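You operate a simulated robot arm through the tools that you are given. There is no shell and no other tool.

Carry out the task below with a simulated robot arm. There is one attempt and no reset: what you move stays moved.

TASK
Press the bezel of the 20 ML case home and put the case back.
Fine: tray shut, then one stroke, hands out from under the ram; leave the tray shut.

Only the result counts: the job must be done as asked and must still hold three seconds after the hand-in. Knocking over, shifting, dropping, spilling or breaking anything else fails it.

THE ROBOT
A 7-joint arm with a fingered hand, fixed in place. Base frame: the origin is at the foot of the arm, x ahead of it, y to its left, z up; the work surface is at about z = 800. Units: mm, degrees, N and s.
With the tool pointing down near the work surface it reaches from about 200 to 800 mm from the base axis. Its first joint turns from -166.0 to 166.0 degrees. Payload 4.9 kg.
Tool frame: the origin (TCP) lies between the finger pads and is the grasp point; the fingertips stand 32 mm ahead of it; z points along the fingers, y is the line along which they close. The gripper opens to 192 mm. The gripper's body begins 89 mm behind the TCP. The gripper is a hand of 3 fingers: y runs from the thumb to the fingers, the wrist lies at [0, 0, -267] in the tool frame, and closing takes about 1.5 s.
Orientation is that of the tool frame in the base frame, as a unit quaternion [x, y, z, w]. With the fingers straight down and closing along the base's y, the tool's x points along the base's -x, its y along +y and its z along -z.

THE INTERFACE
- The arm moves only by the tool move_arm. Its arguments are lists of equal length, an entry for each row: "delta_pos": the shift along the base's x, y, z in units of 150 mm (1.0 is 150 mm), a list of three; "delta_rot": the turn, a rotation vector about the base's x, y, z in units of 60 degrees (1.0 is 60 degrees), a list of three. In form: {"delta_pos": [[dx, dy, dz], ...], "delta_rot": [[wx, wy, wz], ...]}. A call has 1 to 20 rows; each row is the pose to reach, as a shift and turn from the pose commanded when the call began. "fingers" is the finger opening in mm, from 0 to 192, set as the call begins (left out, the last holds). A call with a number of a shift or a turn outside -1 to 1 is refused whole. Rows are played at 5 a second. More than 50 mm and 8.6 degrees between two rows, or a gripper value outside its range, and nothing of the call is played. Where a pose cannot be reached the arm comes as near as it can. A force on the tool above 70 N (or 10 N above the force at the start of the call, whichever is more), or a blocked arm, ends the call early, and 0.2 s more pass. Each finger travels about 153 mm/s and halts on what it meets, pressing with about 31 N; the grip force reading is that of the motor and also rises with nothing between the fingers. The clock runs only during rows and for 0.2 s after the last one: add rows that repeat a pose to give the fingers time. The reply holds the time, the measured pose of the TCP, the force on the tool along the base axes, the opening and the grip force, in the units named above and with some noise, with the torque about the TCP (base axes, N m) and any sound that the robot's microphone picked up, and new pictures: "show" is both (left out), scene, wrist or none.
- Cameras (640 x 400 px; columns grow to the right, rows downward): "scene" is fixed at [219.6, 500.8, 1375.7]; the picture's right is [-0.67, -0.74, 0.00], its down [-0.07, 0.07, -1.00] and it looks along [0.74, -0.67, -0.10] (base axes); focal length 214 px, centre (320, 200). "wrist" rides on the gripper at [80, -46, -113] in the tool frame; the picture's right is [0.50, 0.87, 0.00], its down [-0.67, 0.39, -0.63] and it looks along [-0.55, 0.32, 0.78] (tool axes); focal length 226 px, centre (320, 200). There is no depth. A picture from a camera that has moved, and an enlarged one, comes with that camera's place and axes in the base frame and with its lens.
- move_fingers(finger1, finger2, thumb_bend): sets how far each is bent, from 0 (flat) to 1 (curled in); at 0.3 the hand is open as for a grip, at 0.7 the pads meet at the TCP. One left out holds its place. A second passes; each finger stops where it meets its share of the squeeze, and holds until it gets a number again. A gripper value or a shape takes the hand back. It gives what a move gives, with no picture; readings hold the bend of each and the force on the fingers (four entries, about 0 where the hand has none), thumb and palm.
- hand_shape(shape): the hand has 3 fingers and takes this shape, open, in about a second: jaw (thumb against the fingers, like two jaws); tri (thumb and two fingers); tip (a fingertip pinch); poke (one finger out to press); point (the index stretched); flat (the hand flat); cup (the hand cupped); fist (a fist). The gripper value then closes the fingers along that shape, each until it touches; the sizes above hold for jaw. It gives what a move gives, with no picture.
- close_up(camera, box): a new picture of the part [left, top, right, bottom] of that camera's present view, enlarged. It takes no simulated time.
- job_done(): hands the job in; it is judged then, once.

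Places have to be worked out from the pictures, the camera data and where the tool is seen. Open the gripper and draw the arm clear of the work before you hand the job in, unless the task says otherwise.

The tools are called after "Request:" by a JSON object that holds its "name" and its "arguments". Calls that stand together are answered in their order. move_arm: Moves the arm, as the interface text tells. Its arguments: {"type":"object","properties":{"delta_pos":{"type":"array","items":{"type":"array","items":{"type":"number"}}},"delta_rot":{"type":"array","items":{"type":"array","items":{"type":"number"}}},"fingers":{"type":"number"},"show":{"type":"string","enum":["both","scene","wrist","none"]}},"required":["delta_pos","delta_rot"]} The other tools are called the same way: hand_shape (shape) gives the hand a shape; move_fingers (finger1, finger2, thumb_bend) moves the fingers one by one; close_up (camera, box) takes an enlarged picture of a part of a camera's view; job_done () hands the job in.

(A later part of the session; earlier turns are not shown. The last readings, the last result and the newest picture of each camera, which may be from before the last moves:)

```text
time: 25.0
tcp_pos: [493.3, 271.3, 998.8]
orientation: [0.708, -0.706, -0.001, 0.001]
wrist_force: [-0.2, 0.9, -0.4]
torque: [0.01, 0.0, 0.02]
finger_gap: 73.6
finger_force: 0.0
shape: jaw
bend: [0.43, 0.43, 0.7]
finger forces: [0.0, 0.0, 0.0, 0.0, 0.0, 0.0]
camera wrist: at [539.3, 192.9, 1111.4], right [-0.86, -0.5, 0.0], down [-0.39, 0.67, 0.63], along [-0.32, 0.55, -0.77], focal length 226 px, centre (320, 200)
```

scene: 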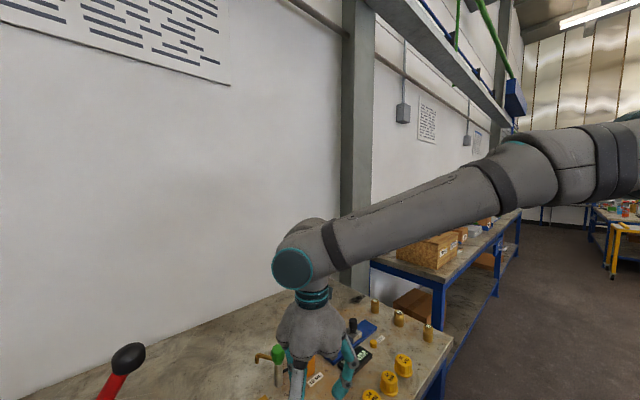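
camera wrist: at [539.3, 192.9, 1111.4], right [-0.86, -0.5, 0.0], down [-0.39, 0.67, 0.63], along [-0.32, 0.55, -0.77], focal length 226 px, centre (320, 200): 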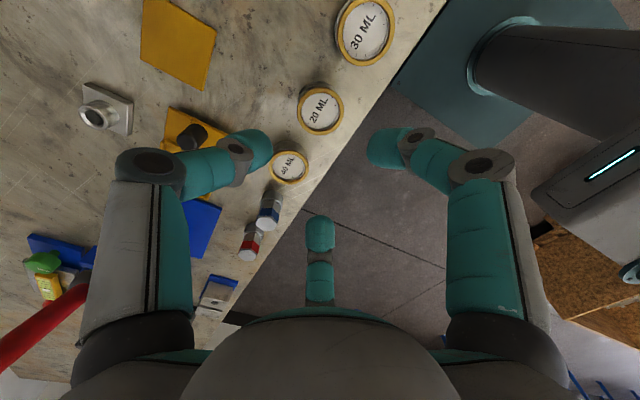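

Request:
{"name": "close_up", "arguments": {"camera": "wrist", "box": [260, 60, 380, 160]}}

```text
4.00 times, centred on (320, 110) of wrist
camera zoom: at [539.3, 192.9, 1111.4], right [-0.86, -0.5, 0.0], down [-0.39, 0.67, 0.63], along [-0.32, 0.55, -0.77], focal length 904 px, centre (320, 560)
```

zoom: 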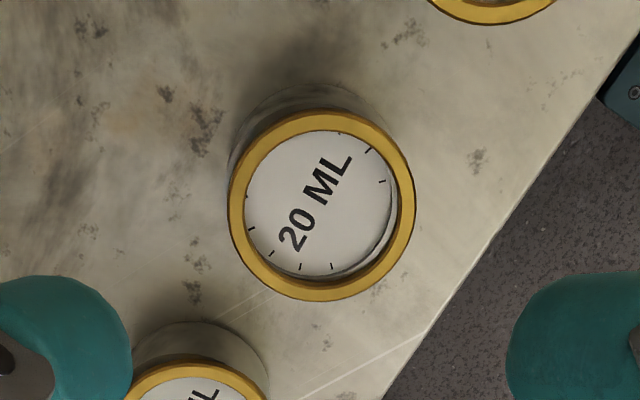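

The case's centre is at about (493, 271.5) with its top near z≈830. To choose the grip height, I'll take a lower-angle look at it from the robot side, with the hand over free space off the bench edge.

Request:
{"name": "move_arm", "arguments": {"delta_pos": [[-0.12, -0.08, 0], [-0.25, -0.16, 0], [-0.37, -0.24, 0], [-0.5, -0.32, 0], [-0.62, -0.4, -0.1], [-0.75, -0.5, -0.25], [-0.88, -0.6, -0.4], [-1.0, -0.7, -0.55], [-1.0, -0.7, -0.7], [-1.0, -0.7, -0.7]], "delta_rot": [[0, 0, -0.125], [0, 0, -0.25], [0, 0, -0.375], [0, 0, -0.5], [0, 0, -0.625], [0, 0, -0.75], [0, 0, -0.875], [0, 0, -1.0], [0, 0, -1.0], [0, 0, -1.0]], "show": "wrist"}}

```text
time: 27.2
tcp_pos: [344.1, 165.5, 893.2]
orientation: [-0.259, 0.966, 0.001, 0.001]
wrist_force: [0.0, -0.5, 0.6]
torque: [-0.01, 0.0, -0.05]
finger_gap: 73.5
finger_force: 0.1
shape: jaw
bend: [0.43, 0.43, 0.7]
finger forces: [0.0, 0.0, 0.0, 0.0, 0.0, 0.0]
camera wrist: at [298.1, 87.7, 1006.1], right [-0.87, 0.5, 0.0], down [0.39, 0.67, 0.63], along [0.32, 0.55, -0.77], focal length 226 px, centre (320, 200)
```

wrist: 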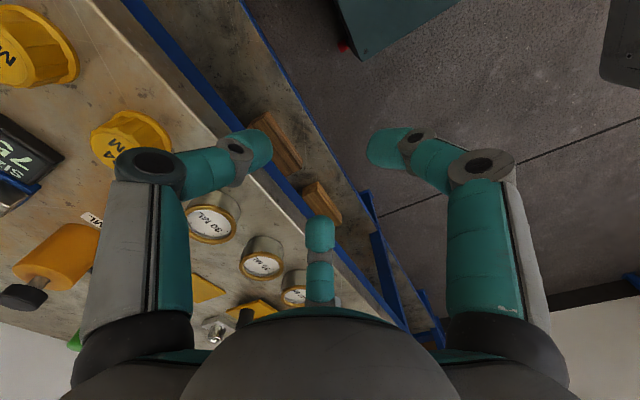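

Request:
{"name": "close_up", "arguments": {"camera": "wrist", "box": [225, 225, 315, 315]}}

Request:
{"name": "close_up", "arguments": {"camera": "wrist", "box": [180, 185, 250, 255]}}

```text
4.44 times, centred on (270, 270) of wrist
camera zoom: at [298.1, 87.7, 1006.1], right [-0.87, 0.5, 0.0], down [0.39, 0.67, 0.63], along [0.32, 0.55, -0.77], focal length 1005 px, centre (542, -111)
```

zoom: 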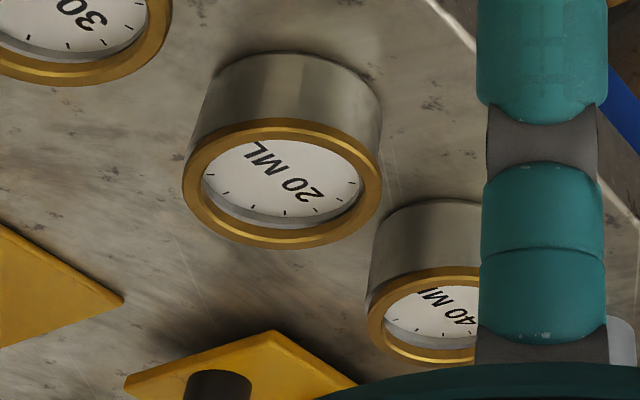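

```text
5.71 times, centred on (215, 220) of wrist
camera zoom: at [298.1, 87.7, 1006.1], right [-0.87, 0.5, 0.0], down [0.39, 0.67, 0.63], along [0.32, 0.55, -0.77], focal length 1292 px, centre (920, 86)
```

zoom: 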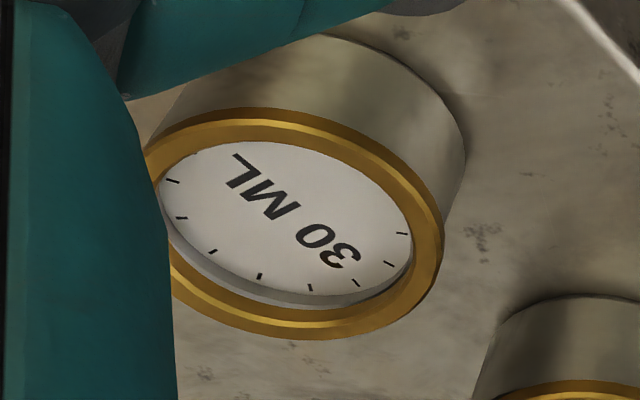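

Now the low view shows a grey body about 23 mm tall with a thin gold bezel above it (top ≈831). I'll grip the body near mid-height: return above the case with the thumb toward +x.

Request:
{"name": "move_arm", "arguments": {"delta_pos": [[0.05, 0.04, 0.25], [0.15, 0.1, 0.5], [0.27, 0.2, 0.6], [0.4, 0.3, 0.6], [0.52, 0.38, 0.6], [0.65, 0.46, 0.6], [0.77, 0.54, 0.6], [0.9, 0.63, 0.6], [1.0, 0.705, 0.6], [1.0, 0.705, 0.6]], "delta_rot": [[0, 0, 0.0], [0, 0, 0.125], [0, 0, 0.25], [0, 0, 0.375], [0, 0, 0.5], [0, 0, 0.625], [0, 0, 0.75], [0, 0, 0.875], [0, 0, 1.0], [0, 0, 1.0]], "show": "wrist"}}

```text
time: 29.4
tcp_pos: [492.9, 271.1, 983.9]
orientation: [0.709, -0.706, -0.002, 0.0]
wrist_force: [-0.1, -0.3, 0.1]
torque: [0.01, 0.0, -0.02]
finger_gap: 73.9
finger_force: 0.1
shape: jaw
bend: [0.43, 0.43, 0.7]
finger forces: [0.0, 0.1, 0.0, 0.1, 0.0, 0.0]
camera wrist: at [539.7, 193.6, 1096.7], right [-0.86, -0.5, 0.0], down [-0.39, 0.67, 0.63], along [-0.32, 0.55, -0.77], focal length 226 px, centre (320, 200)
```

wrist: 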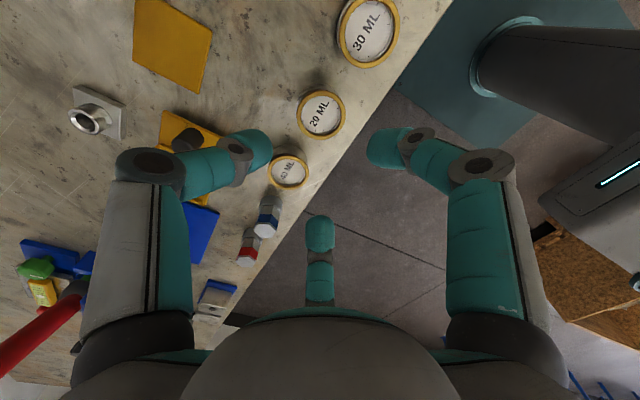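

Centred over the case; I'll descend to z≈880 and check alignment.

Request:
{"name": "move_arm", "arguments": {"delta_pos": [[0, 0, -0.2], [0, 0, -0.4], [0, 0, -0.6], [0, 0, -0.69], [0, 0, -0.69]], "delta_rot": [[0, 0, 0], [0, 0, 0], [0, 0, 0], [0, 0, 0], [0, 0, 0]], "show": "wrist"}}

Request:
{"name": "close_up", "arguments": {"camera": "wrist", "box": [220, 60, 420, 240]}}

```text
time: 30.6
tcp_pos: [492.7, 271.5, 880.0]
orientation: [0.708, -0.706, -0.001, 0.0]
wrist_force: [0.0, -0.9, 1.1]
torque: [-0.03, 0.03, -0.03]
finger_gap: 73.5
finger_force: 0.1
shape: jaw
bend: [0.43, 0.43, 0.7]
finger forces: [0.0, 0.0, 0.1, 0.0, 0.0, 0.0]
camera wrist: at [538.9, 193.6, 992.5], right [-0.87, -0.5, 0.0], down [-0.39, 0.67, 0.63], along [-0.32, 0.55, -0.77], focal length 226 px, centre (320, 200)
```

wrist: 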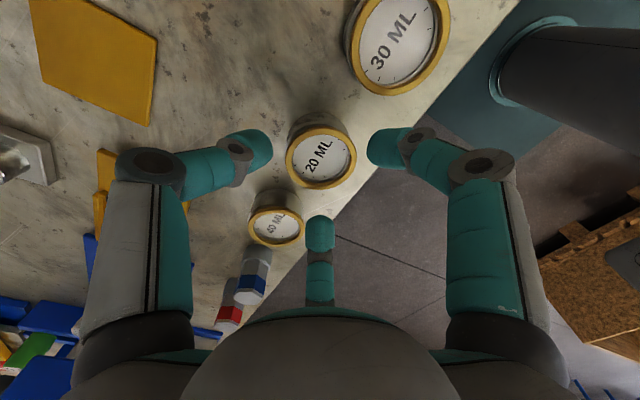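

```text
2.22 times, centred on (320, 150) of wrist
camera zoom: at [538.9, 193.6, 992.5], right [-0.87, -0.5, 0.0], down [-0.39, 0.67, 0.63], along [-0.32, 0.55, -0.77], focal length 502 px, centre (320, 311)
```

zoom: 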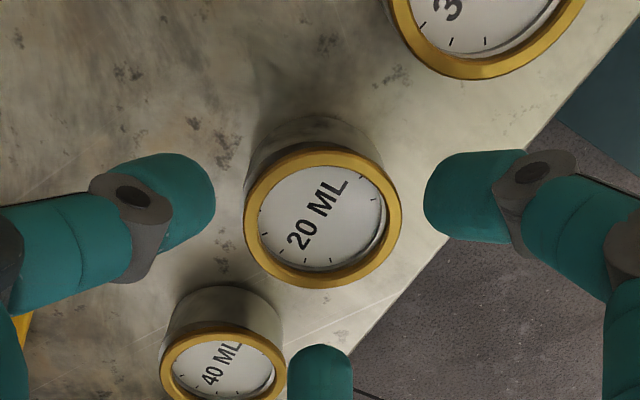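

Alignment looks good (case centre ≈(494, 270.5)). I'll descend to TCP z≈845, which puts the tips about 7–12 mm above the bench.

Request:
{"name": "move_arm", "arguments": {"delta_pos": [[0.004, -0.003, -0.08], [0.006, -0.005, -0.16], [0.006, -0.005, -0.233], [0.006, -0.005, -0.233]], "delta_rot": [[0, 0, 0], [0, 0, 0], [0, 0, 0], [0, 0, 0]], "show": "wrist"}}

Request:
{"name": "close_up", "arguments": {"camera": "wrist", "box": [220, 80, 420, 260]}}

```text
time: 31.6
tcp_pos: [493.0, 270.9, 843.6]
orientation: [0.707, -0.707, -0.002, -0.001]
wrist_force: [1.1, 0.3, 0.9]
torque: [-0.01, 0.03, -0.02]
finger_gap: 73.6
finger_force: 0.0
shape: jaw
bend: [0.43, 0.43, 0.7]
finger forces: [0.0, 0.0, 0.0, 0.1, 0.1, 0.0]
camera wrist: at [540.1, 193.1, 957.7], right [-0.87, -0.5, 0.0], down [-0.39, 0.67, 0.63], along [-0.32, 0.55, -0.77], focal length 226 px, centre (320, 200)
```

wrist: 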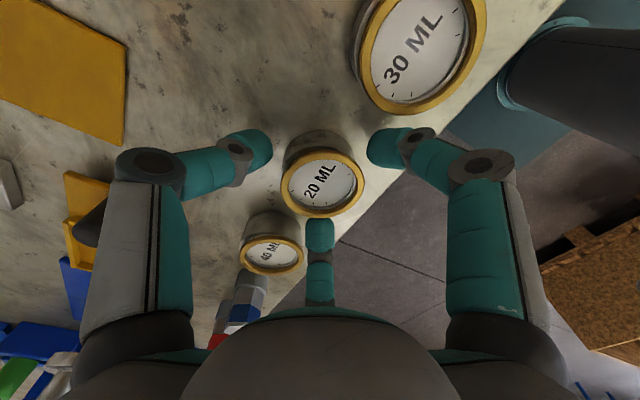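

```text
2.22 times, centred on (320, 170) of wrist
camera zoom: at [540.1, 193.1, 957.7], right [-0.87, -0.5, 0.0], down [-0.39, 0.67, 0.63], along [-0.32, 0.55, -0.77], focal length 502 px, centre (320, 267)
```

zoom: 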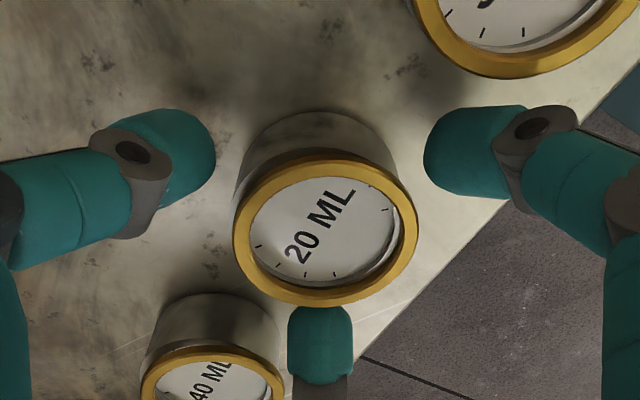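

The three fingers surround the body. Closing to grip it.

Request:
{"name": "move_arm", "arguments": {"delta_pos": [[0, 0, 0], [0, 0, 0], [0, 0, 0], [0, 0, 0], [0, 0, 0], [0, 0, 0]], "delta_rot": [[0, 0, 0], [0, 0, 0], [0, 0, 0], [0, 0, 0], [0, 0, 0], [0, 0, 0]], "fingers": 44, "show": "wrist"}}

Request:
{"name": "close_up", "arguments": {"camera": "wrist", "box": [220, 80, 420, 260]}}

```text
time: 33.0
tcp_pos: [493.6, 270.3, 844.8]
orientation: [0.707, -0.707, -0.002, 0.0]
wrist_force: [0.2, -0.3, -0.6]
torque: [-0.03, 0.02, 0.02]
finger_gap: 48.0
finger_force: 31.1
shape: jaw
bend: [0.78, 0.78, 0.7]
finger forces: [28.0, 27.5, 0.0, 0.1, 28.1, 0.1]
camera wrist: at [540.0, 193.0, 957.8], right [-0.87, -0.5, 0.0], down [-0.39, 0.67, 0.63], along [-0.32, 0.55, -0.77], focal length 226 px, centre (320, 200)
```

wrist: 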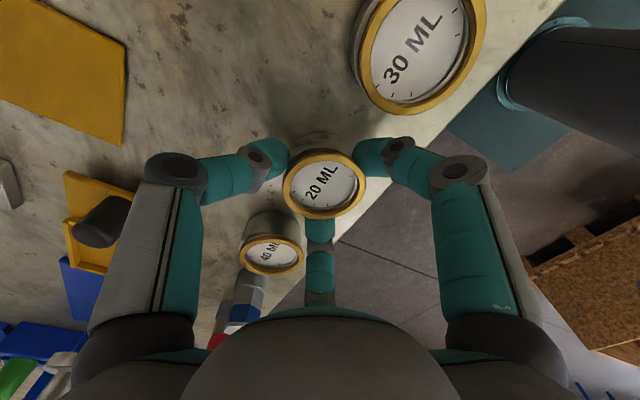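

```text
2.22 times, centred on (320, 170) of wrist
camera zoom: at [540.0, 193.0, 957.8], right [-0.87, -0.5, 0.0], down [-0.39, 0.67, 0.63], along [-0.32, 0.55, -0.77], focal length 502 px, centre (320, 267)
```

zoom: 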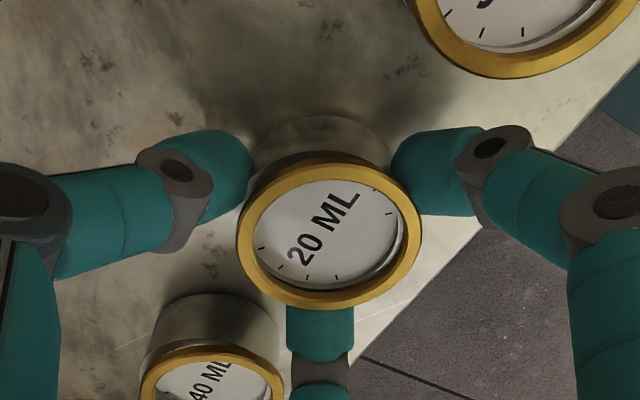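

All three fingers hold with about 28 N; the case slid only about 3 mm in −x. I'll lift it slowly and check.

Request:
{"name": "move_arm", "arguments": {"delta_pos": [[0, 0, 0.03], [0, 0, 0.07], [0, 0, 0.13], [0, 0, 0.2], [0, 0, 0.3], [0, 0, 0.4], [0, 0, 0.4]], "delta_rot": [[0, 0, 0], [0, 0, 0], [0, 0, 0], [0, 0, 0], [0, 0, 0], [0, 0, 0], [0, 0, 0]], "show": "wrist"}}

Request:
{"name": "close_up", "arguments": {"camera": "wrist", "box": [220, 80, 420, 260]}}

```text
time: 34.6
tcp_pos: [495.6, 271.1, 905.9]
orientation: [0.708, -0.706, 0.0, 0.001]
wrist_force: [-0.6, -0.1, -1.7]
torque: [0.03, -0.01, 0.0]
finger_gap: 47.9
finger_force: 30.9
shape: jaw
bend: [0.78, 0.78, 0.7]
finger forces: [27.9, 27.4, 0.0, 0.0, 28.3, 0.1]
camera wrist: at [540.6, 192.7, 1018.3], right [-0.87, -0.5, 0.0], down [-0.39, 0.67, 0.63], along [-0.32, 0.55, -0.77], focal length 226 px, centre (320, 200)
```

wrist: 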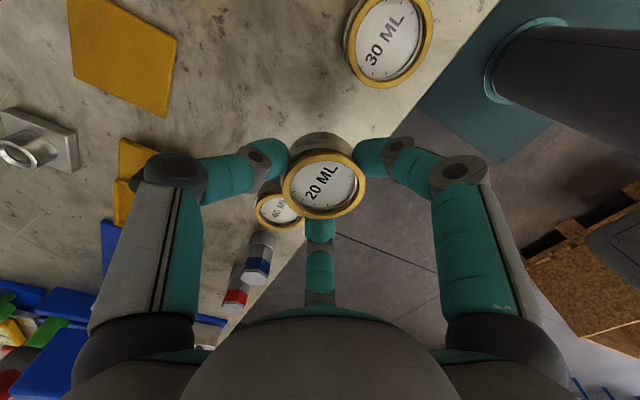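

```text
2.22 times, centred on (320, 170) of wrist
camera zoom: at [540.6, 192.7, 1018.3], right [-0.87, -0.5, 0.0], down [-0.39, 0.67, 0.63], along [-0.32, 0.55, -0.77], focal length 502 px, centre (320, 267)
```

zoom: 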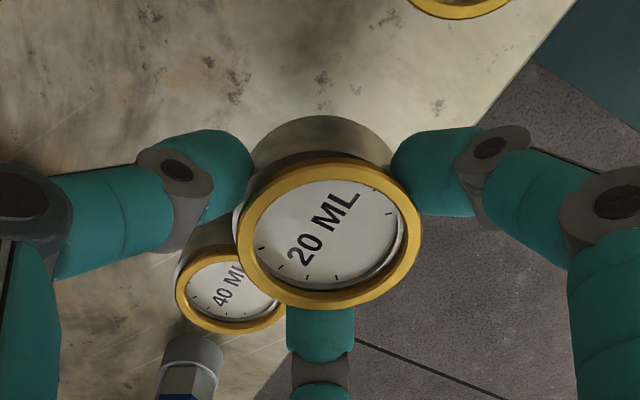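

The case is lifted cleanly with its bezel. Before carrying it to the tray I must check the wrist-link clearance against the lever ball, so I'll look at the arm in the scene view.

Request:
{"name": "move_arm", "arguments": {"delta_pos": [[0, 0, 0.1], [0, 0, 0.1]], "delta_rot": [[0, 0, 0], [0, 0, 0]], "show": "scene"}}

Request:
{"name": "close_up", "arguments": {"camera": "scene", "box": [220, 240, 380, 400]}}

Request:
{"name": "close_up", "arguments": {"camera": "scene", "box": [70, 320, 170, 400]}}

```text
time: 35.2
tcp_pos: [493.9, 270.2, 919.8]
orientation: [0.708, -0.706, -0.001, 0.0]
wrist_force: [0.6, -0.1, -1.9]
torque: [0.01, 0.0, -0.04]
finger_gap: 48.1
finger_force: 31.0
shape: jaw
bend: [0.78, 0.78, 0.7]
finger forces: [28.0, 27.5, 0.1, 0.0, 28.2, 0.0]
```

scene: 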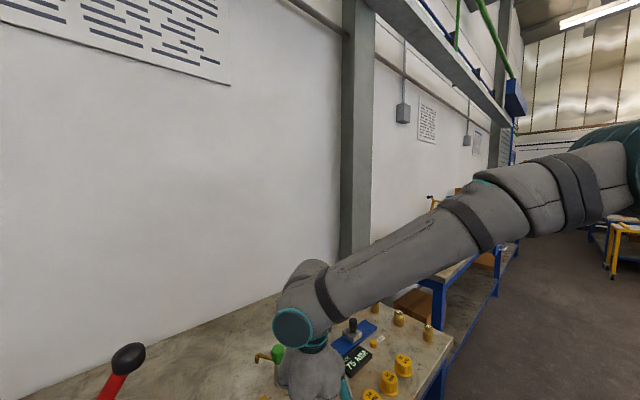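

```text
2.50 times, centred on (300, 320) of scene
camera zoom: at [219.6, 500.8, 1375.7], right [-0.67, -0.74, 0.0], down [-0.07, 0.07, -1.0], along [0.74, -0.67, -0.1], focal length 536 px, centre (370, -100)
```

zoom: 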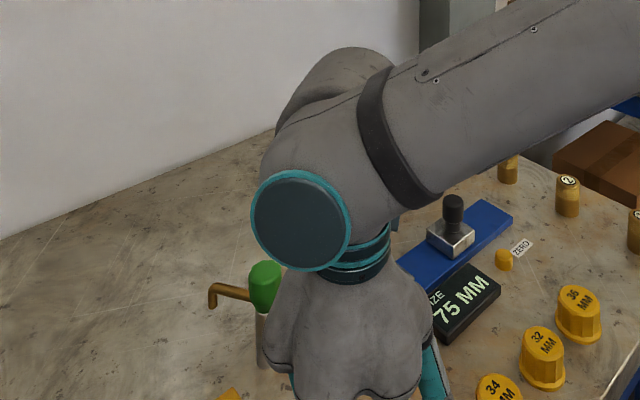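

```text
5.00 times, centred on (120, 360) of scene
camera zoom: at [219.6, 500.8, 1375.7], right [-0.67, -0.74, 0.0], down [-0.07, 0.07, -1.0], along [0.74, -0.67, -0.1], focal length 1072 px, centre (1320, -600)
```

zoom: 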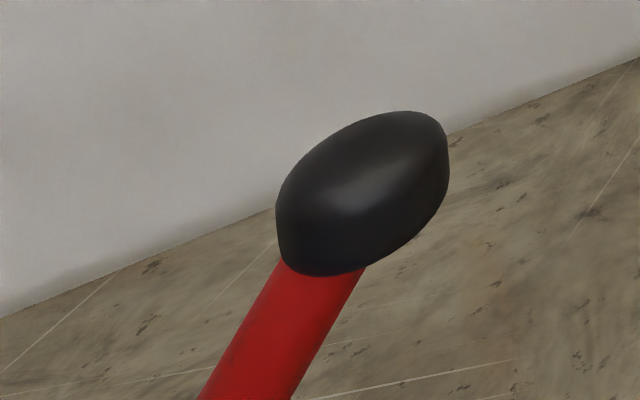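

The wrist housing sticks out sideways, not toward the ball; about 20 mm clearance remains at the tray if I come in low (z≈912). I'll carry the case to a spot in front of the tray first and re-measure the pocket.

Request:
{"name": "move_arm", "arguments": {"delta_pos": [[0.1, 0.05, 0.2], [0.25, 0.1, 0.3], [0.4, 0.15, 0.3], [0.55, 0.2, 0.3], [0.7, 0.25, 0.3], [0.7, 0.25, 0.3], [0.7, 0.25, 0.3]], "delta_rot": [[0, 0, 0], [0, 0, 0], [0, 0, 0], [0, 0, 0], [0, 0, 0], [0, 0, 0], [0, 0, 0]], "show": "wrist"}}

Request:
{"name": "close_up", "arguments": {"camera": "wrist", "box": [190, 130, 330, 250]}}

```text
time: 36.8
tcp_pos: [599.1, 308.8, 965.3]
orientation: [0.708, -0.706, -0.002, -0.001]
wrist_force: [-0.1, 0.1, -1.4]
torque: [0.0, -0.04, 0.01]
finger_gap: 48.0
finger_force: 31.1
shape: jaw
bend: [0.78, 0.78, 0.7]
finger forces: [28.2, 27.6, 0.0, 0.0, 28.4, 0.0]
camera wrist: at [644.8, 230.4, 1078.0], right [-0.87, -0.5, 0.0], down [-0.39, 0.67, 0.63], along [-0.32, 0.55, -0.77], focal length 226 px, centre (320, 200)
```

wrist: 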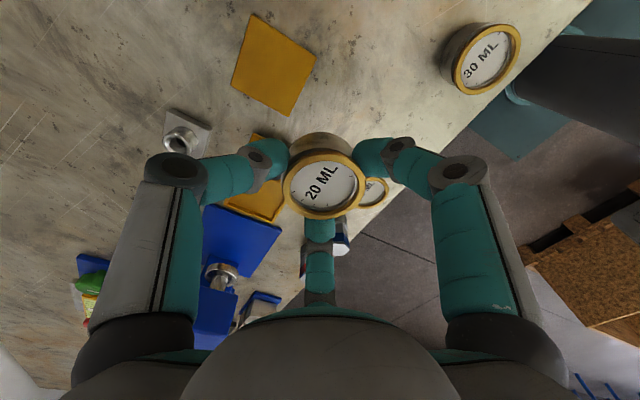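

```text
3.33 times, centred on (260, 190) of wrist
camera zoom: at [644.8, 230.4, 1078.0], right [-0.87, -0.5, 0.0], down [-0.39, 0.67, 0.63], along [-0.32, 0.55, -0.77], focal length 754 px, centre (520, 233)
```

zoom: 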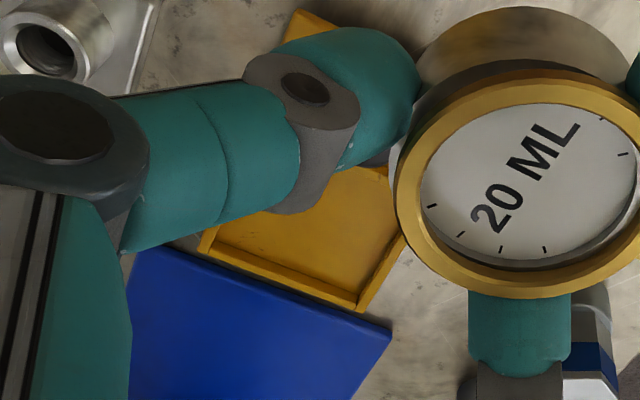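

Pocket inner edges give a centre near (620, 452.5), and the case rides about 2.5 mm to −x of the TCP. I'll move in low over the knob (z≈915) toward the pocket.

Request:
{"name": "move_arm", "arguments": {"delta_pos": [[0.05, 0.1, -0.11], [0.1, 0.2, -0.22], [0.156, 0.3, -0.32], [0.156, 0.45, -0.32], [0.156, 0.57, -0.32], [0.156, 0.57, -0.32]], "delta_rot": [[0, 0, 0], [0, 0, 0], [0, 0, 0], [0, 0, 0], [0, 0, 0], [0, 0, 0]], "show": "wrist"}}

```text
time: 38.2
tcp_pos: [621.6, 393.9, 915.5]
orientation: [0.709, -0.706, -0.001, 0.001]
wrist_force: [0.1, 0.6, -1.7]
torque: [-0.01, -0.01, -0.01]
finger_gap: 47.9
finger_force: 30.9
shape: jaw
bend: [0.78, 0.78, 0.7]
finger forces: [28.2, 27.5, 0.0, 0.1, 28.2, 0.0]
camera wrist: at [668.5, 315.9, 1029.5], right [-0.87, -0.5, 0.0], down [-0.39, 0.67, 0.63], along [-0.32, 0.55, -0.77], focal length 226 px, centre (320, 200)
```

wrist: 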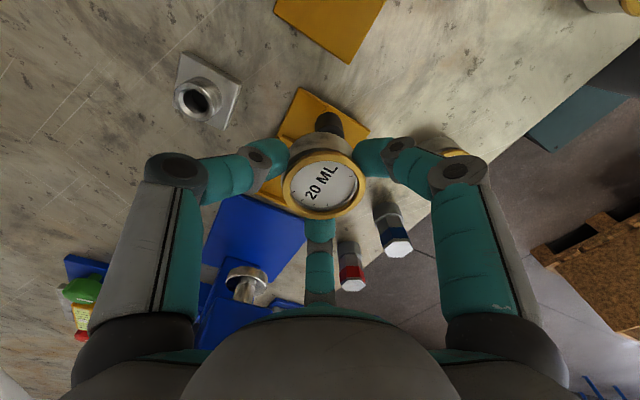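

Over the knob now with clearance; moving the last ~58 mm in +y at the same height.

Request:
{"name": "move_arm", "arguments": {"delta_pos": [[0.003, 0.13, 0], [0.005, 0.26, 0], [0.006, 0.39, 0], [0.006, 0.39, 0]], "delta_rot": [[0, 0, 0], [0, 0, 0], [0, 0, 0], [0, 0, 0]], "show": "both"}}

Request:
{"name": "close_up", "arguments": {"camera": "wrist", "box": [220, 60, 420, 240]}}

```text
time: 39.2
tcp_pos: [622.6, 452.1, 916.6]
orientation: [0.708, -0.706, -0.001, 0.0]
wrist_force: [0.3, 0.2, -1.2]
torque: [-0.01, 0.0, -0.02]
finger_gap: 47.9
finger_force: 31.1
shape: jaw
bend: [0.78, 0.78, 0.7]
finger forces: [28.0, 27.5, 0.0, 0.0, 28.3, 0.0]
camera wrist: at [668.9, 374.5, 1029.6], right [-0.87, -0.5, 0.0], down [-0.39, 0.67, 0.63], along [-0.32, 0.55, -0.77], focal length 226 px, centre (320, 200)
```

scene: 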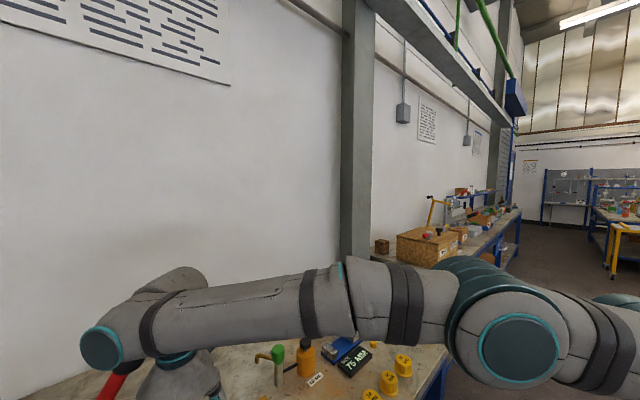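
wrist: 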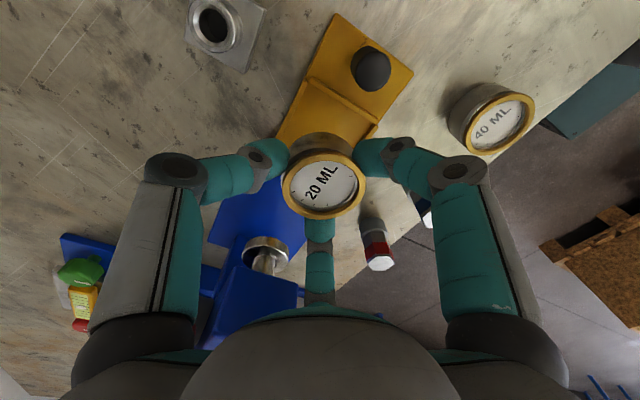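

```text
2.22 times, centred on (320, 150) of wrist
camera zoom: at [668.9, 374.5, 1029.6], right [-0.87, -0.5, 0.0], down [-0.39, 0.67, 0.63], along [-0.32, 0.55, -0.77], focal length 502 px, centre (320, 311)
```

zoom: 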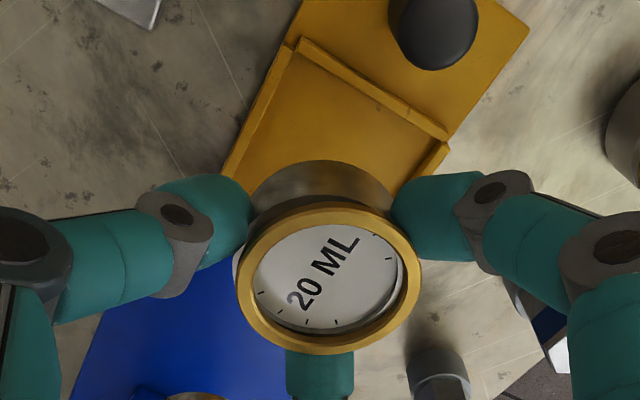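

The held case is centred at (620.6, 452.2) versus the pocket's (620.5, 453). I'll descend to about z=873, just above the pocket floor.

Request:
{"name": "move_arm", "arguments": {"delta_pos": [[0, 0.003, -0.08], [0, 0.005, -0.16], [0, 0.005, -0.23], [0, 0.005, -0.29], [0, 0.005, -0.29]], "delta_rot": [[0, 0, 0], [0, 0, 0], [0, 0, 0], [0, 0, 0], [0, 0, 0]], "show": "wrist"}}

Request:
{"name": "close_up", "arguments": {"camera": "wrist", "box": [220, 60, 420, 240]}}

```text
time: 40.4
tcp_pos: [622.9, 453.4, 873.0]
orientation: [0.707, -0.707, -0.002, 0.001]
wrist_force: [-0.9, 0.5, -2.3]
torque: [-0.01, -0.02, -0.01]
finger_gap: 47.7
finger_force: 31.4
shape: jaw
bend: [0.78, 0.78, 0.7]
finger forces: [28.1, 27.4, 0.1, 0.1, 28.4, 0.1]
camera wrist: at [669.5, 375.1, 985.9], right [-0.87, -0.5, 0.0], down [-0.39, 0.67, 0.63], along [-0.32, 0.55, -0.77], focal length 226 px, centre (320, 200)
```

wrist: 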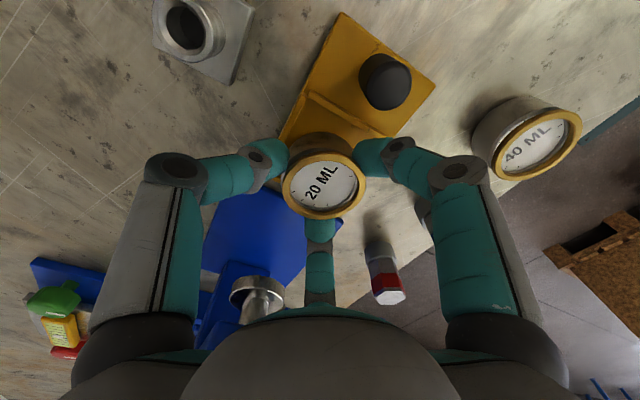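

```text
2.22 times, centred on (320, 150) of wrist
camera zoom: at [669.5, 375.1, 985.9], right [-0.87, -0.5, 0.0], down [-0.39, 0.67, 0.63], along [-0.32, 0.55, -0.77], focal length 502 px, centre (320, 311)
```

zoom: 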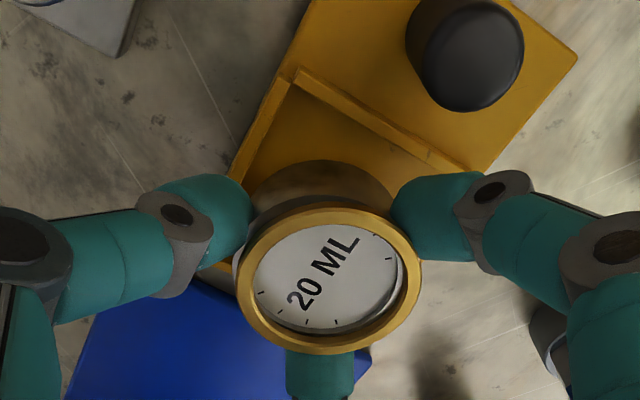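

Case sits inside the rim lines. I'll lower in small steps and watch the vertical force for touch-down.

Request:
{"name": "move_arm", "arguments": {"delta_pos": [[0, 0, -0.01], [0, 0, -0.02], [0, 0, -0.03], [0, 0, -0.035], [0, 0, -0.035]], "delta_rot": [[0, 0, 0], [0, 0, 0], [0, 0, 0], [0, 0, 0], [0, 0, 0]], "show": "none"}}

```text
time: 41.6
tcp_pos: [623.2, 453.5, 867.6]
orientation: [0.708, -0.706, 0.0, 0.001]
wrist_force: [0.9, 0.8, -1.9]
torque: [-0.02, -0.03, -0.03]
finger_gap: 48.1
finger_force: 31.6
shape: jaw
bend: [0.78, 0.78, 0.7]
finger forces: [28.1, 27.6, 0.1, 0.1, 28.3, 0.1]
```

No touch yet (fz ≈ −1.9 N). Continuing down in 0.75 mm steps.

Request:
{"name": "move_arm", "arguments": {"delta_pos": [[0, 0, -0.005], [0, 0, -0.01], [0, 0, -0.015], [0, 0, -0.015]], "delta_rot": [[0, 0, 0], [0, 0, 0], [0, 0, 0], [0, 0, 0]], "show": "none"}}

Request:
{"name": "move_arm", "arguments": {"delta_pos": [[0, 0, -0.005], [0, 0, -0.01], [0, 0, -0.01]], "delta_rot": [[0, 0, 0], [0, 0, 0], [0, 0, 0]], "show": "wrist"}}

Request:
{"name": "close_up", "arguments": {"camera": "wrist", "box": [220, 60, 420, 240]}}

```text
time: 42.6
tcp_pos: [623.3, 452.5, 865.2]
orientation: [0.708, -0.707, -0.002, 0.0]
wrist_force: [0.9, -0.2, -2.6]
torque: [-0.02, 0.01, -0.01]
finger_gap: 48.1
finger_force: 31.3
shape: jaw
bend: [0.78, 0.78, 0.7]
finger forces: [28.2, 27.5, 0.0, 0.0, 28.3, 0.0]
```

```text
time: 43.4
tcp_pos: [622.0, 453.1, 864.3]
orientation: [0.708, -0.706, -0.001, 0.001]
wrist_force: [0.7, 0.1, -2.5]
torque: [0.01, -0.01, 0.0]
finger_gap: 48.1
finger_force: 31.4
shape: jaw
bend: [0.78, 0.78, 0.7]
finger forces: [28.1, 27.6, 0.0, 0.1, 28.4, 0.0]
camera wrist: at [669.4, 374.9, 977.3], right [-0.87, -0.5, 0.0], down [-0.39, 0.67, 0.63], along [-0.32, 0.55, -0.77], focal length 226 px, centre (320, 200)
```

wrist: 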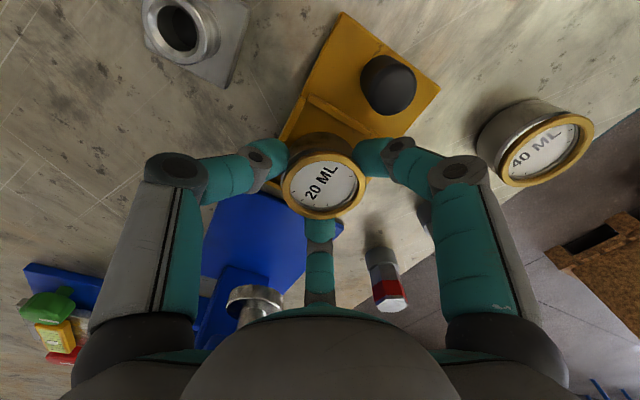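

```text
2.22 times, centred on (320, 150) of wrist
camera zoom: at [669.4, 374.9, 977.3], right [-0.87, -0.5, 0.0], down [-0.39, 0.67, 0.63], along [-0.32, 0.55, -0.77], focal length 502 px, centre (320, 311)
```

zoom: 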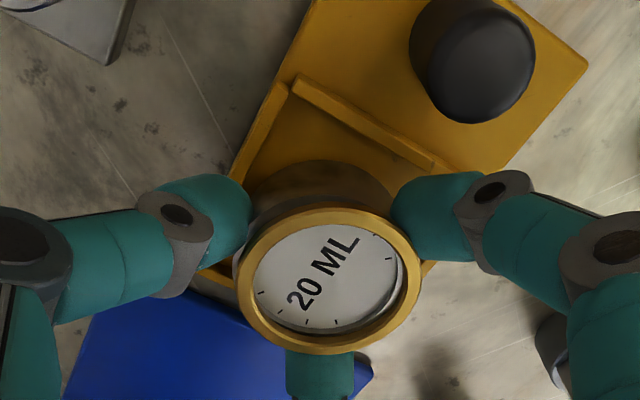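

Still no contact; continuing down slowly while checking force.

Request:
{"name": "move_arm", "arguments": {"delta_pos": [[0, 0, -0.005], [0, 0, -0.01], [0, 0, -0.015], [0, 0, -0.015]], "delta_rot": [[0, 0, 0], [0, 0, 0], [0, 0, 0], [0, 0, 0]], "show": "none"}}

Request:
{"name": "close_up", "arguments": {"camera": "wrist", "box": [260, 100, 400, 200]}}

```text
time: 44.4
tcp_pos: [623.1, 453.9, 862.2]
orientation: [0.708, -0.707, -0.001, 0.001]
wrist_force: [0.0, -0.1, -1.8]
torque: [0.02, -0.04, 0.0]
finger_gap: 48.0
finger_force: 31.1
shape: jaw
bend: [0.78, 0.78, 0.7]
finger forces: [28.1, 27.5, 0.0, 0.0, 28.3, 0.1]
```

```text
4.00 times, centred on (330, 150) of wrist
camera zoom: at [669.3, 375.2, 975.2], right [-0.87, -0.5, 0.0], down [-0.39, 0.67, 0.63], along [-0.32, 0.55, -0.77], focal length 904 px, centre (280, 400)
```

zoom: 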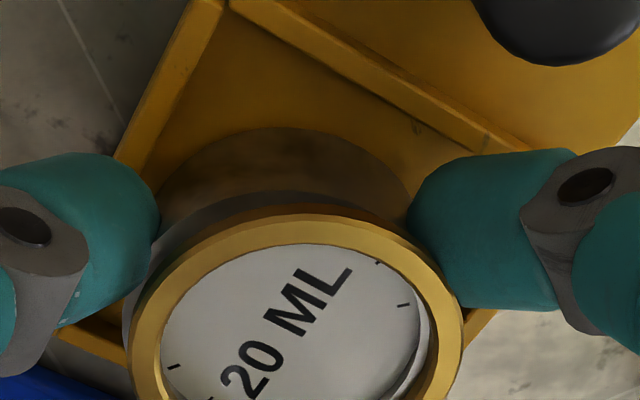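

Request:
{"name": "move_arm", "arguments": {"delta_pos": [[0, 0, -0.005], [0, 0, -0.01], [0, 0, -0.01]], "delta_rot": [[0, 0, 0], [0, 0, 0], [0, 0, 0]], "show": "none"}}

Request:
{"name": "move_arm", "arguments": {"delta_pos": [[0, 0, -0.005], [0, 0, -0.01], [0, 0, -0.01]], "delta_rot": [[0, 0, 0], [0, 0, 0], [0, 0, 0]], "show": "none"}}

```text
time: 45.2
tcp_pos: [623.0, 453.1, 861.4]
orientation: [0.707, -0.707, -0.001, 0.0]
wrist_force: [-0.1, -0.4, -2.2]
torque: [0.02, -0.02, -0.01]
finger_gap: 48.0
finger_force: 31.2
shape: jaw
bend: [0.78, 0.78, 0.7]
finger forces: [28.1, 27.5, 0.1, 0.0, 28.3, 0.1]
```

```text
time: 46.0
tcp_pos: [623.1, 452.5, 860.9]
orientation: [0.708, -0.707, -0.001, 0.0]
wrist_force: [-0.1, -0.1, 2.8]
torque: [-0.05, -0.04, 0.05]
finger_gap: 47.9
finger_force: 30.8
shape: jaw
bend: [0.78, 0.78, 0.7]
finger forces: [28.7, 28.3, 0.0, 0.0, 28.8, 0.0]
```

Vertical force turned to +2.8 N: touch-down at TCP z≈860.7. I'll look closely before releasing.

Request:
{"name": "close_up", "arguments": {"camera": "wrist", "box": [250, 100, 390, 220]}}

Request:
{"name": "close_up", "arguments": {"camera": "wrist", "box": [345, 120, 425, 200]}}

```text
3.33 times, centred on (320, 160) of wrist
camera zoom: at [669.3, 375.1, 973.0], right [-0.87, -0.5, 0.0], down [-0.39, 0.67, 0.63], along [-0.32, 0.55, -0.77], focal length 754 px, centre (320, 333)
```

zoom: 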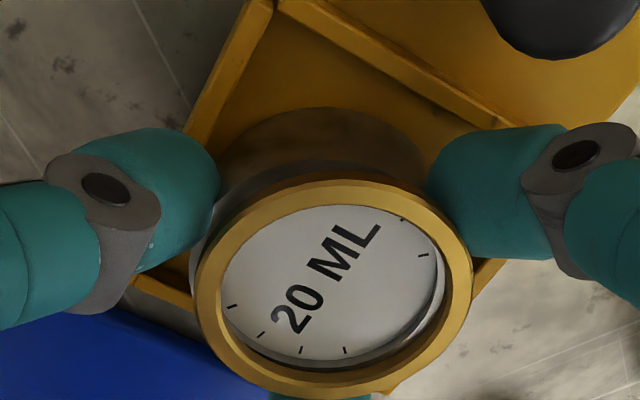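

```text
5.00 times, centred on (385, 160) of wrist
camera zoom: at [669.3, 375.1, 973.0], right [-0.87, -0.5, 0.0], down [-0.39, 0.67, 0.63], along [-0.32, 0.55, -0.77], focal length 1130 px, centre (-5, 400)
```

zoom: 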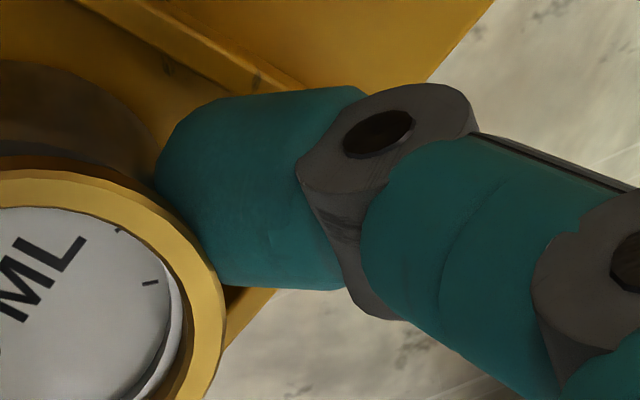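

The base's contact reflection suggests it rests on the pocket floor. I'll open the fingers just enough (66 mm) and see.

Request:
{"name": "move_arm", "arguments": {"delta_pos": [[0, 0, 0], [0, 0, 0], [0, 0, 0], [0, 0, 0]], "delta_rot": [[0, 0, 0], [0, 0, 0], [0, 0, 0], [0, 0, 0]], "fingers": 64, "show": "wrist"}}

Request:
{"name": "close_up", "arguments": {"camera": "wrist", "box": [220, 80, 420, 240]}}

```text
time: 47.0
tcp_pos: [623.1, 453.4, 858.3]
orientation: [0.708, -0.706, 0.0, 0.001]
wrist_force: [0.3, 0.7, 0.4]
torque: [0.0, -0.01, 0.0]
finger_gap: 63.6
finger_force: 0.1
shape: jaw
bend: [0.46, 0.46, 0.7]
finger forces: [0.0, 0.0, 0.0, 0.0, 0.0, 0.0]
camera wrist: at [669.2, 375.0, 972.4], right [-0.87, -0.5, 0.0], down [-0.39, 0.67, 0.63], along [-0.32, 0.55, -0.77], focal length 226 px, centre (320, 200)
```

wrist: 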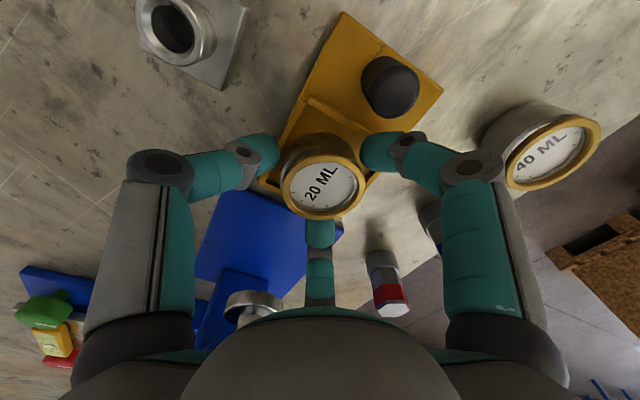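

```text
2.50 times, centred on (320, 160) of wrist
camera zoom: at [669.2, 375.0, 972.4], right [-0.87, -0.5, 0.0], down [-0.39, 0.67, 0.63], along [-0.32, 0.55, -0.77], focal length 565 px, centre (320, 300)
```

zoom: 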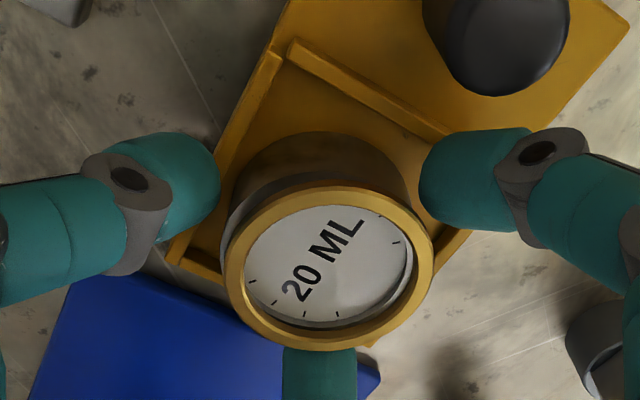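

The case stands in the pocket, centred near (621, 454). I'll open to 74 mm and rise straight up, then check.

Request:
{"name": "move_arm", "arguments": {"delta_pos": [[0, 0, 0], [0, 0, 0], [0, 0, 0.05], [0, 0, 0.12], [0, 0, 0.22], [0, 0, 0.35], [0, 0, 0.35]], "delta_rot": [[0, 0, 0], [0, 0, 0], [0, 0, 0], [0, 0, 0], [0, 0, 0], [0, 0, 0], [0, 0, 0]], "fingers": 74, "show": "wrist"}}

Request:
{"name": "close_up", "arguments": {"camera": "wrist", "box": [220, 60, 420, 240]}}

```text
time: 48.6
tcp_pos: [624.4, 451.8, 911.0]
orientation: [0.708, -0.707, 0.0, 0.0]
wrist_force: [-0.1, -0.3, 0.6]
torque: [0.0, 0.02, -0.01]
finger_gap: 73.7
finger_force: 0.1
shape: jaw
bend: [0.43, 0.43, 0.7]
finger forces: [0.0, 0.0, 0.0, 0.1, 0.0, 0.0]
camera wrist: at [669.9, 374.8, 1024.3], right [-0.87, -0.5, 0.0], down [-0.39, 0.67, 0.63], along [-0.32, 0.55, -0.77], focal length 226 px, centre (320, 200)
```

wrist: 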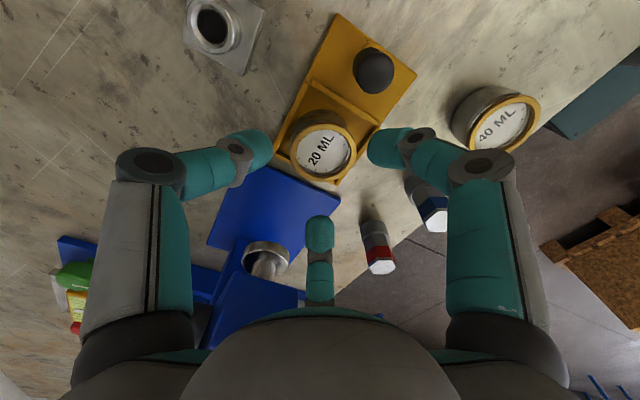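

```text
2.22 times, centred on (320, 150) of wrist
camera zoom: at [669.9, 374.8, 1024.3], right [-0.87, -0.5, 0.0], down [-0.39, 0.67, 0.63], along [-0.32, 0.55, -0.77], focal length 502 px, centre (320, 311)
```

zoom: 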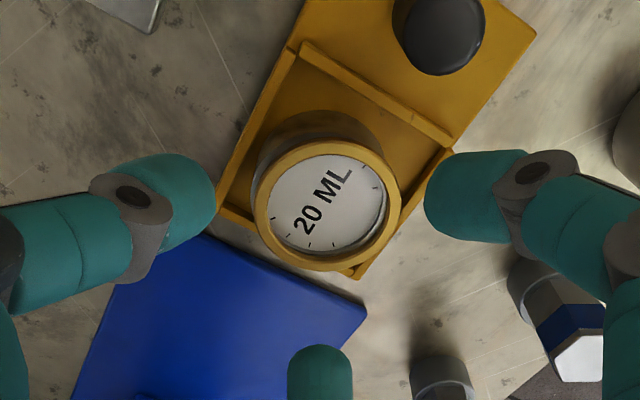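

The case is well seated in the pocket. Now I'll back away and turn the hand to the knob-gripping orientation (thumb toward −y).

Request:
{"name": "move_arm", "arguments": {"delta_pos": [[0, -0.25, 0], [-0.01, -0.5, 0.05], [-0.02, -0.72, 0.2], [-0.03, -0.8, 0.4], [-0.03, -0.8, 0.5], [-0.03, -0.8, 0.5], [-0.03, -0.8, 0.5], [-0.03, -0.8, 0.5], [-0.03, -0.8, 0.5], [-0.03, -0.8, 0.5], [-0.03, -0.8, 0.5]], "delta_rot": [[0, 0, 0], [0, 0, 0], [0, 0, -0.125], [0, 0, -0.25], [0, 0, -0.375], [0, 0, -0.5], [0, 0, -0.625], [0, 0, -0.75], [0, 0, -0.875], [0, 0, -1.0], [0, 0, -1.0]], "show": "none"}}

Request:
{"name": "move_arm", "arguments": {"delta_pos": [[0, 0, 0], [0, 0, 0], [0, 0, 0], [0, 0, 0], [0, 0, 0]], "delta_rot": [[0, 0, -0.125], [0, 0, -0.25], [0, 0, -0.375], [0, 0, -0.5], [0, 0, -0.5]], "show": "none"}}

Request:
{"name": "move_arm", "arguments": {"delta_pos": [[0, 0, 0], [0, 0, 0], [0, 0, 0]], "delta_rot": [[0.125, 0, 0], [0.25, 0, 0], [0.25, 0, 0]], "show": "wrist"}}

Request:
{"name": "close_up", "arguments": {"camera": "wrist", "box": [280, 50, 460, 210]}}

```text
time: 51.0
tcp_pos: [618.4, 333.8, 987.2]
orientation: [-0.259, 0.966, 0.001, 0.001]
wrist_force: [0.0, -0.7, -0.8]
torque: [-0.01, 0.01, 0.04]
finger_gap: 73.4
finger_force: 0.1
shape: jaw
bend: [0.43, 0.42, 0.7]
finger forces: [0.0, 0.0, 0.1, 0.1, 0.0, 0.1]
```

```text
time: 52.2
tcp_pos: [618.3, 333.8, 987.2]
orientation: [0.001, 1.0, 0.001, 0.002]
wrist_force: [-0.4, -0.7, -0.2]
torque: [0.0, 0.01, 0.0]
finger_gap: 73.6
finger_force: 0.1
shape: jaw
bend: [0.43, 0.42, 0.7]
finger forces: [0.0, 0.0, 0.1, 0.1, 0.0, 0.0]
```

```text
time: 53.0
tcp_pos: [617.9, 332.6, 986.7]
orientation: [-0.002, 0.991, 0.133, 0.001]
wrist_force: [-0.5, -0.7, -0.9]
torque: [-0.03, -0.02, 0.0]
finger_gap: 73.7
finger_force: 0.0
shape: jaw
bend: [0.43, 0.42, 0.7]
finger forces: [0.1, 0.1, 0.0, 0.1, 0.0, 0.0]
camera wrist: at [538.8, 260.6, 1083.9], right [-0.5, 0.84, 0.23], down [0.67, 0.21, 0.71], along [0.55, 0.51, -0.66], focal length 226 px, centre (320, 200)
```

wrist: 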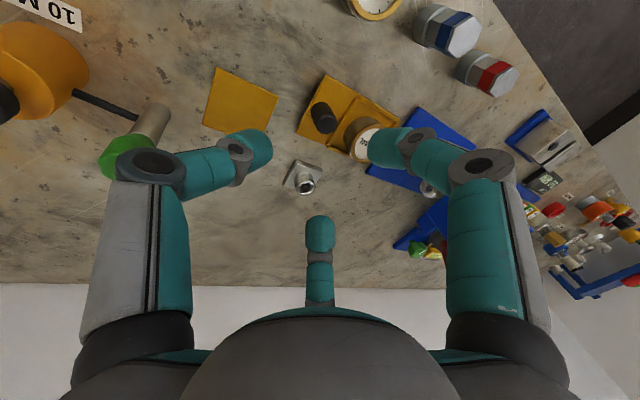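

```text
2.50 times, centred on (370, 130) of wrist
camera zoom: at [538.8, 260.6, 1083.9], right [-0.5, 0.84, 0.23], down [0.67, 0.21, 0.71], along [0.55, 0.51, -0.66], focal length 565 px, centre (195, 375)
```

zoom: 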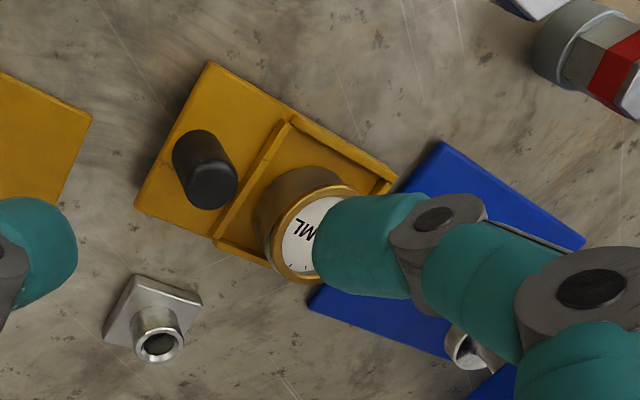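

Knob is at (620, 381). I'll bring the open fingers down around it again.

Request:
{"name": "move_arm", "arguments": {"delta_pos": [[0.005, 0.08, -0.25], [0.01, 0.16, -0.5], [0.013, 0.23, -0.7], [0.013, 0.263, -0.79], [0.013, 0.263, -0.79]], "delta_rot": [[0, 0, 0], [0, 0, 0], [0, 0, 0], [0, 0, 0], [0, 0, 0]], "show": "wrist"}}

Request:
{"name": "close_up", "arguments": {"camera": "wrist", "box": [200, 80, 440, 260]}}

```text
time: 54.2
tcp_pos: [620.4, 372.7, 868.0]
orientation: [-0.001, 0.991, 0.131, 0.001]
wrist_force: [0.2, 0.3, 0.0]
torque: [0.01, -0.02, 0.01]
finger_gap: 73.8
finger_force: 0.1
shape: jaw
bend: [0.43, 0.42, 0.7]
finger forces: [0.0, 0.0, 0.0, 0.1, 0.1, 0.0]
camera wrist: at [540.5, 300.3, 965.4], right [-0.5, 0.84, 0.23], down [0.67, 0.21, 0.71], along [0.55, 0.51, -0.67], focal length 226 px, centre (320, 200)
```

wrist: 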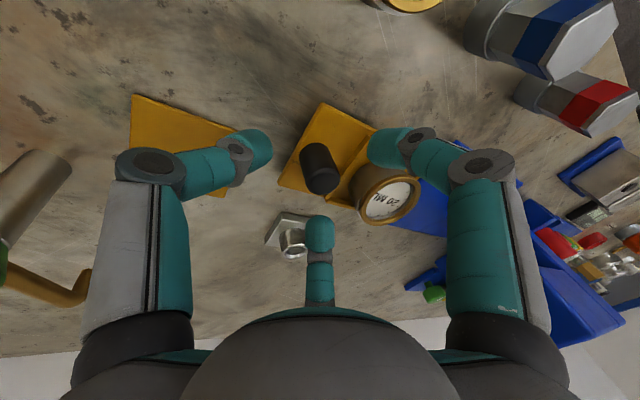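

```text
2.22 times, centred on (320, 170) of wrist
camera zoom: at [540.5, 300.3, 965.4], right [-0.5, 0.84, 0.23], down [0.67, 0.21, 0.71], along [0.55, 0.51, -0.67], focal length 502 px, centre (320, 267)
```

zoom: 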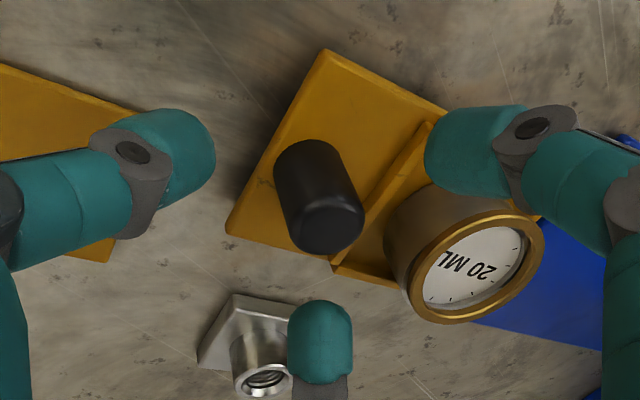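

The fingers surround the knob and stay clear of the case. Closing on the knob.

Request:
{"name": "move_arm", "arguments": {"delta_pos": [[0, 0, 0], [0, 0, 0], [0, 0, 0], [0, 0, 0], [0, 0, 0], [0, 0, 0], [0, 0, 0]], "delta_rot": [[0, 0, 0], [0, 0, 0], [0, 0, 0], [0, 0, 0], [0, 0, 0], [0, 0, 0], [0, 0, 0]], "fingers": 8, "show": "wrist"}}

Request:
{"name": "close_up", "arguments": {"camera": "wrist", "box": [200, 80, 440, 260]}}

```text
time: 55.8
tcp_pos: [620.9, 372.1, 868.7]
orientation: [-0.001, 0.991, 0.132, 0.001]
wrist_force: [1.0, 1.0, 2.4]
torque: [0.12, -0.06, 0.01]
finger_gap: 15.7
finger_force: 30.9
shape: jaw
bend: [0.62, 0.62, 0.7]
finger forces: [28.8, 28.8, 0.0, 0.1, 26.2, 0.0]
camera wrist: at [540.6, 300.3, 965.7], right [-0.5, 0.84, 0.23], down [0.67, 0.21, 0.71], along [0.55, 0.51, -0.67], focal length 226 px, centre (320, 200)
```

wrist: 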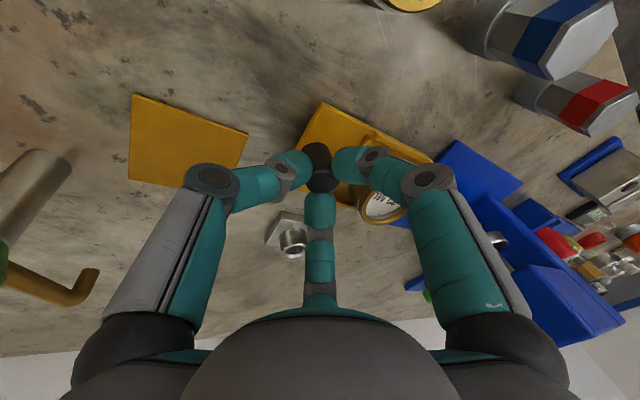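

```text
2.22 times, centred on (320, 170) of wrist
camera zoom: at [540.6, 300.3, 965.7], right [-0.5, 0.84, 0.23], down [0.67, 0.21, 0.71], along [0.55, 0.51, -0.67], focal length 502 px, centre (320, 267)
```

zoom: 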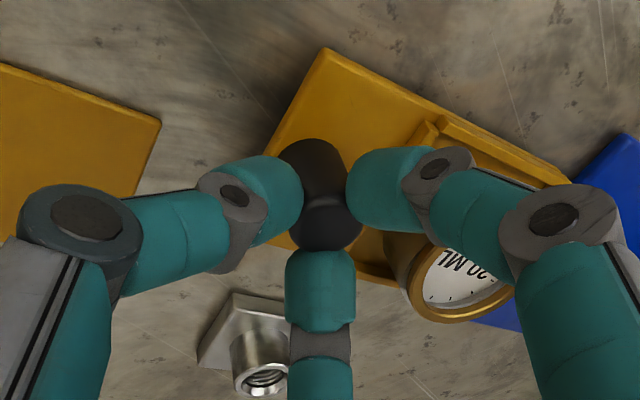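

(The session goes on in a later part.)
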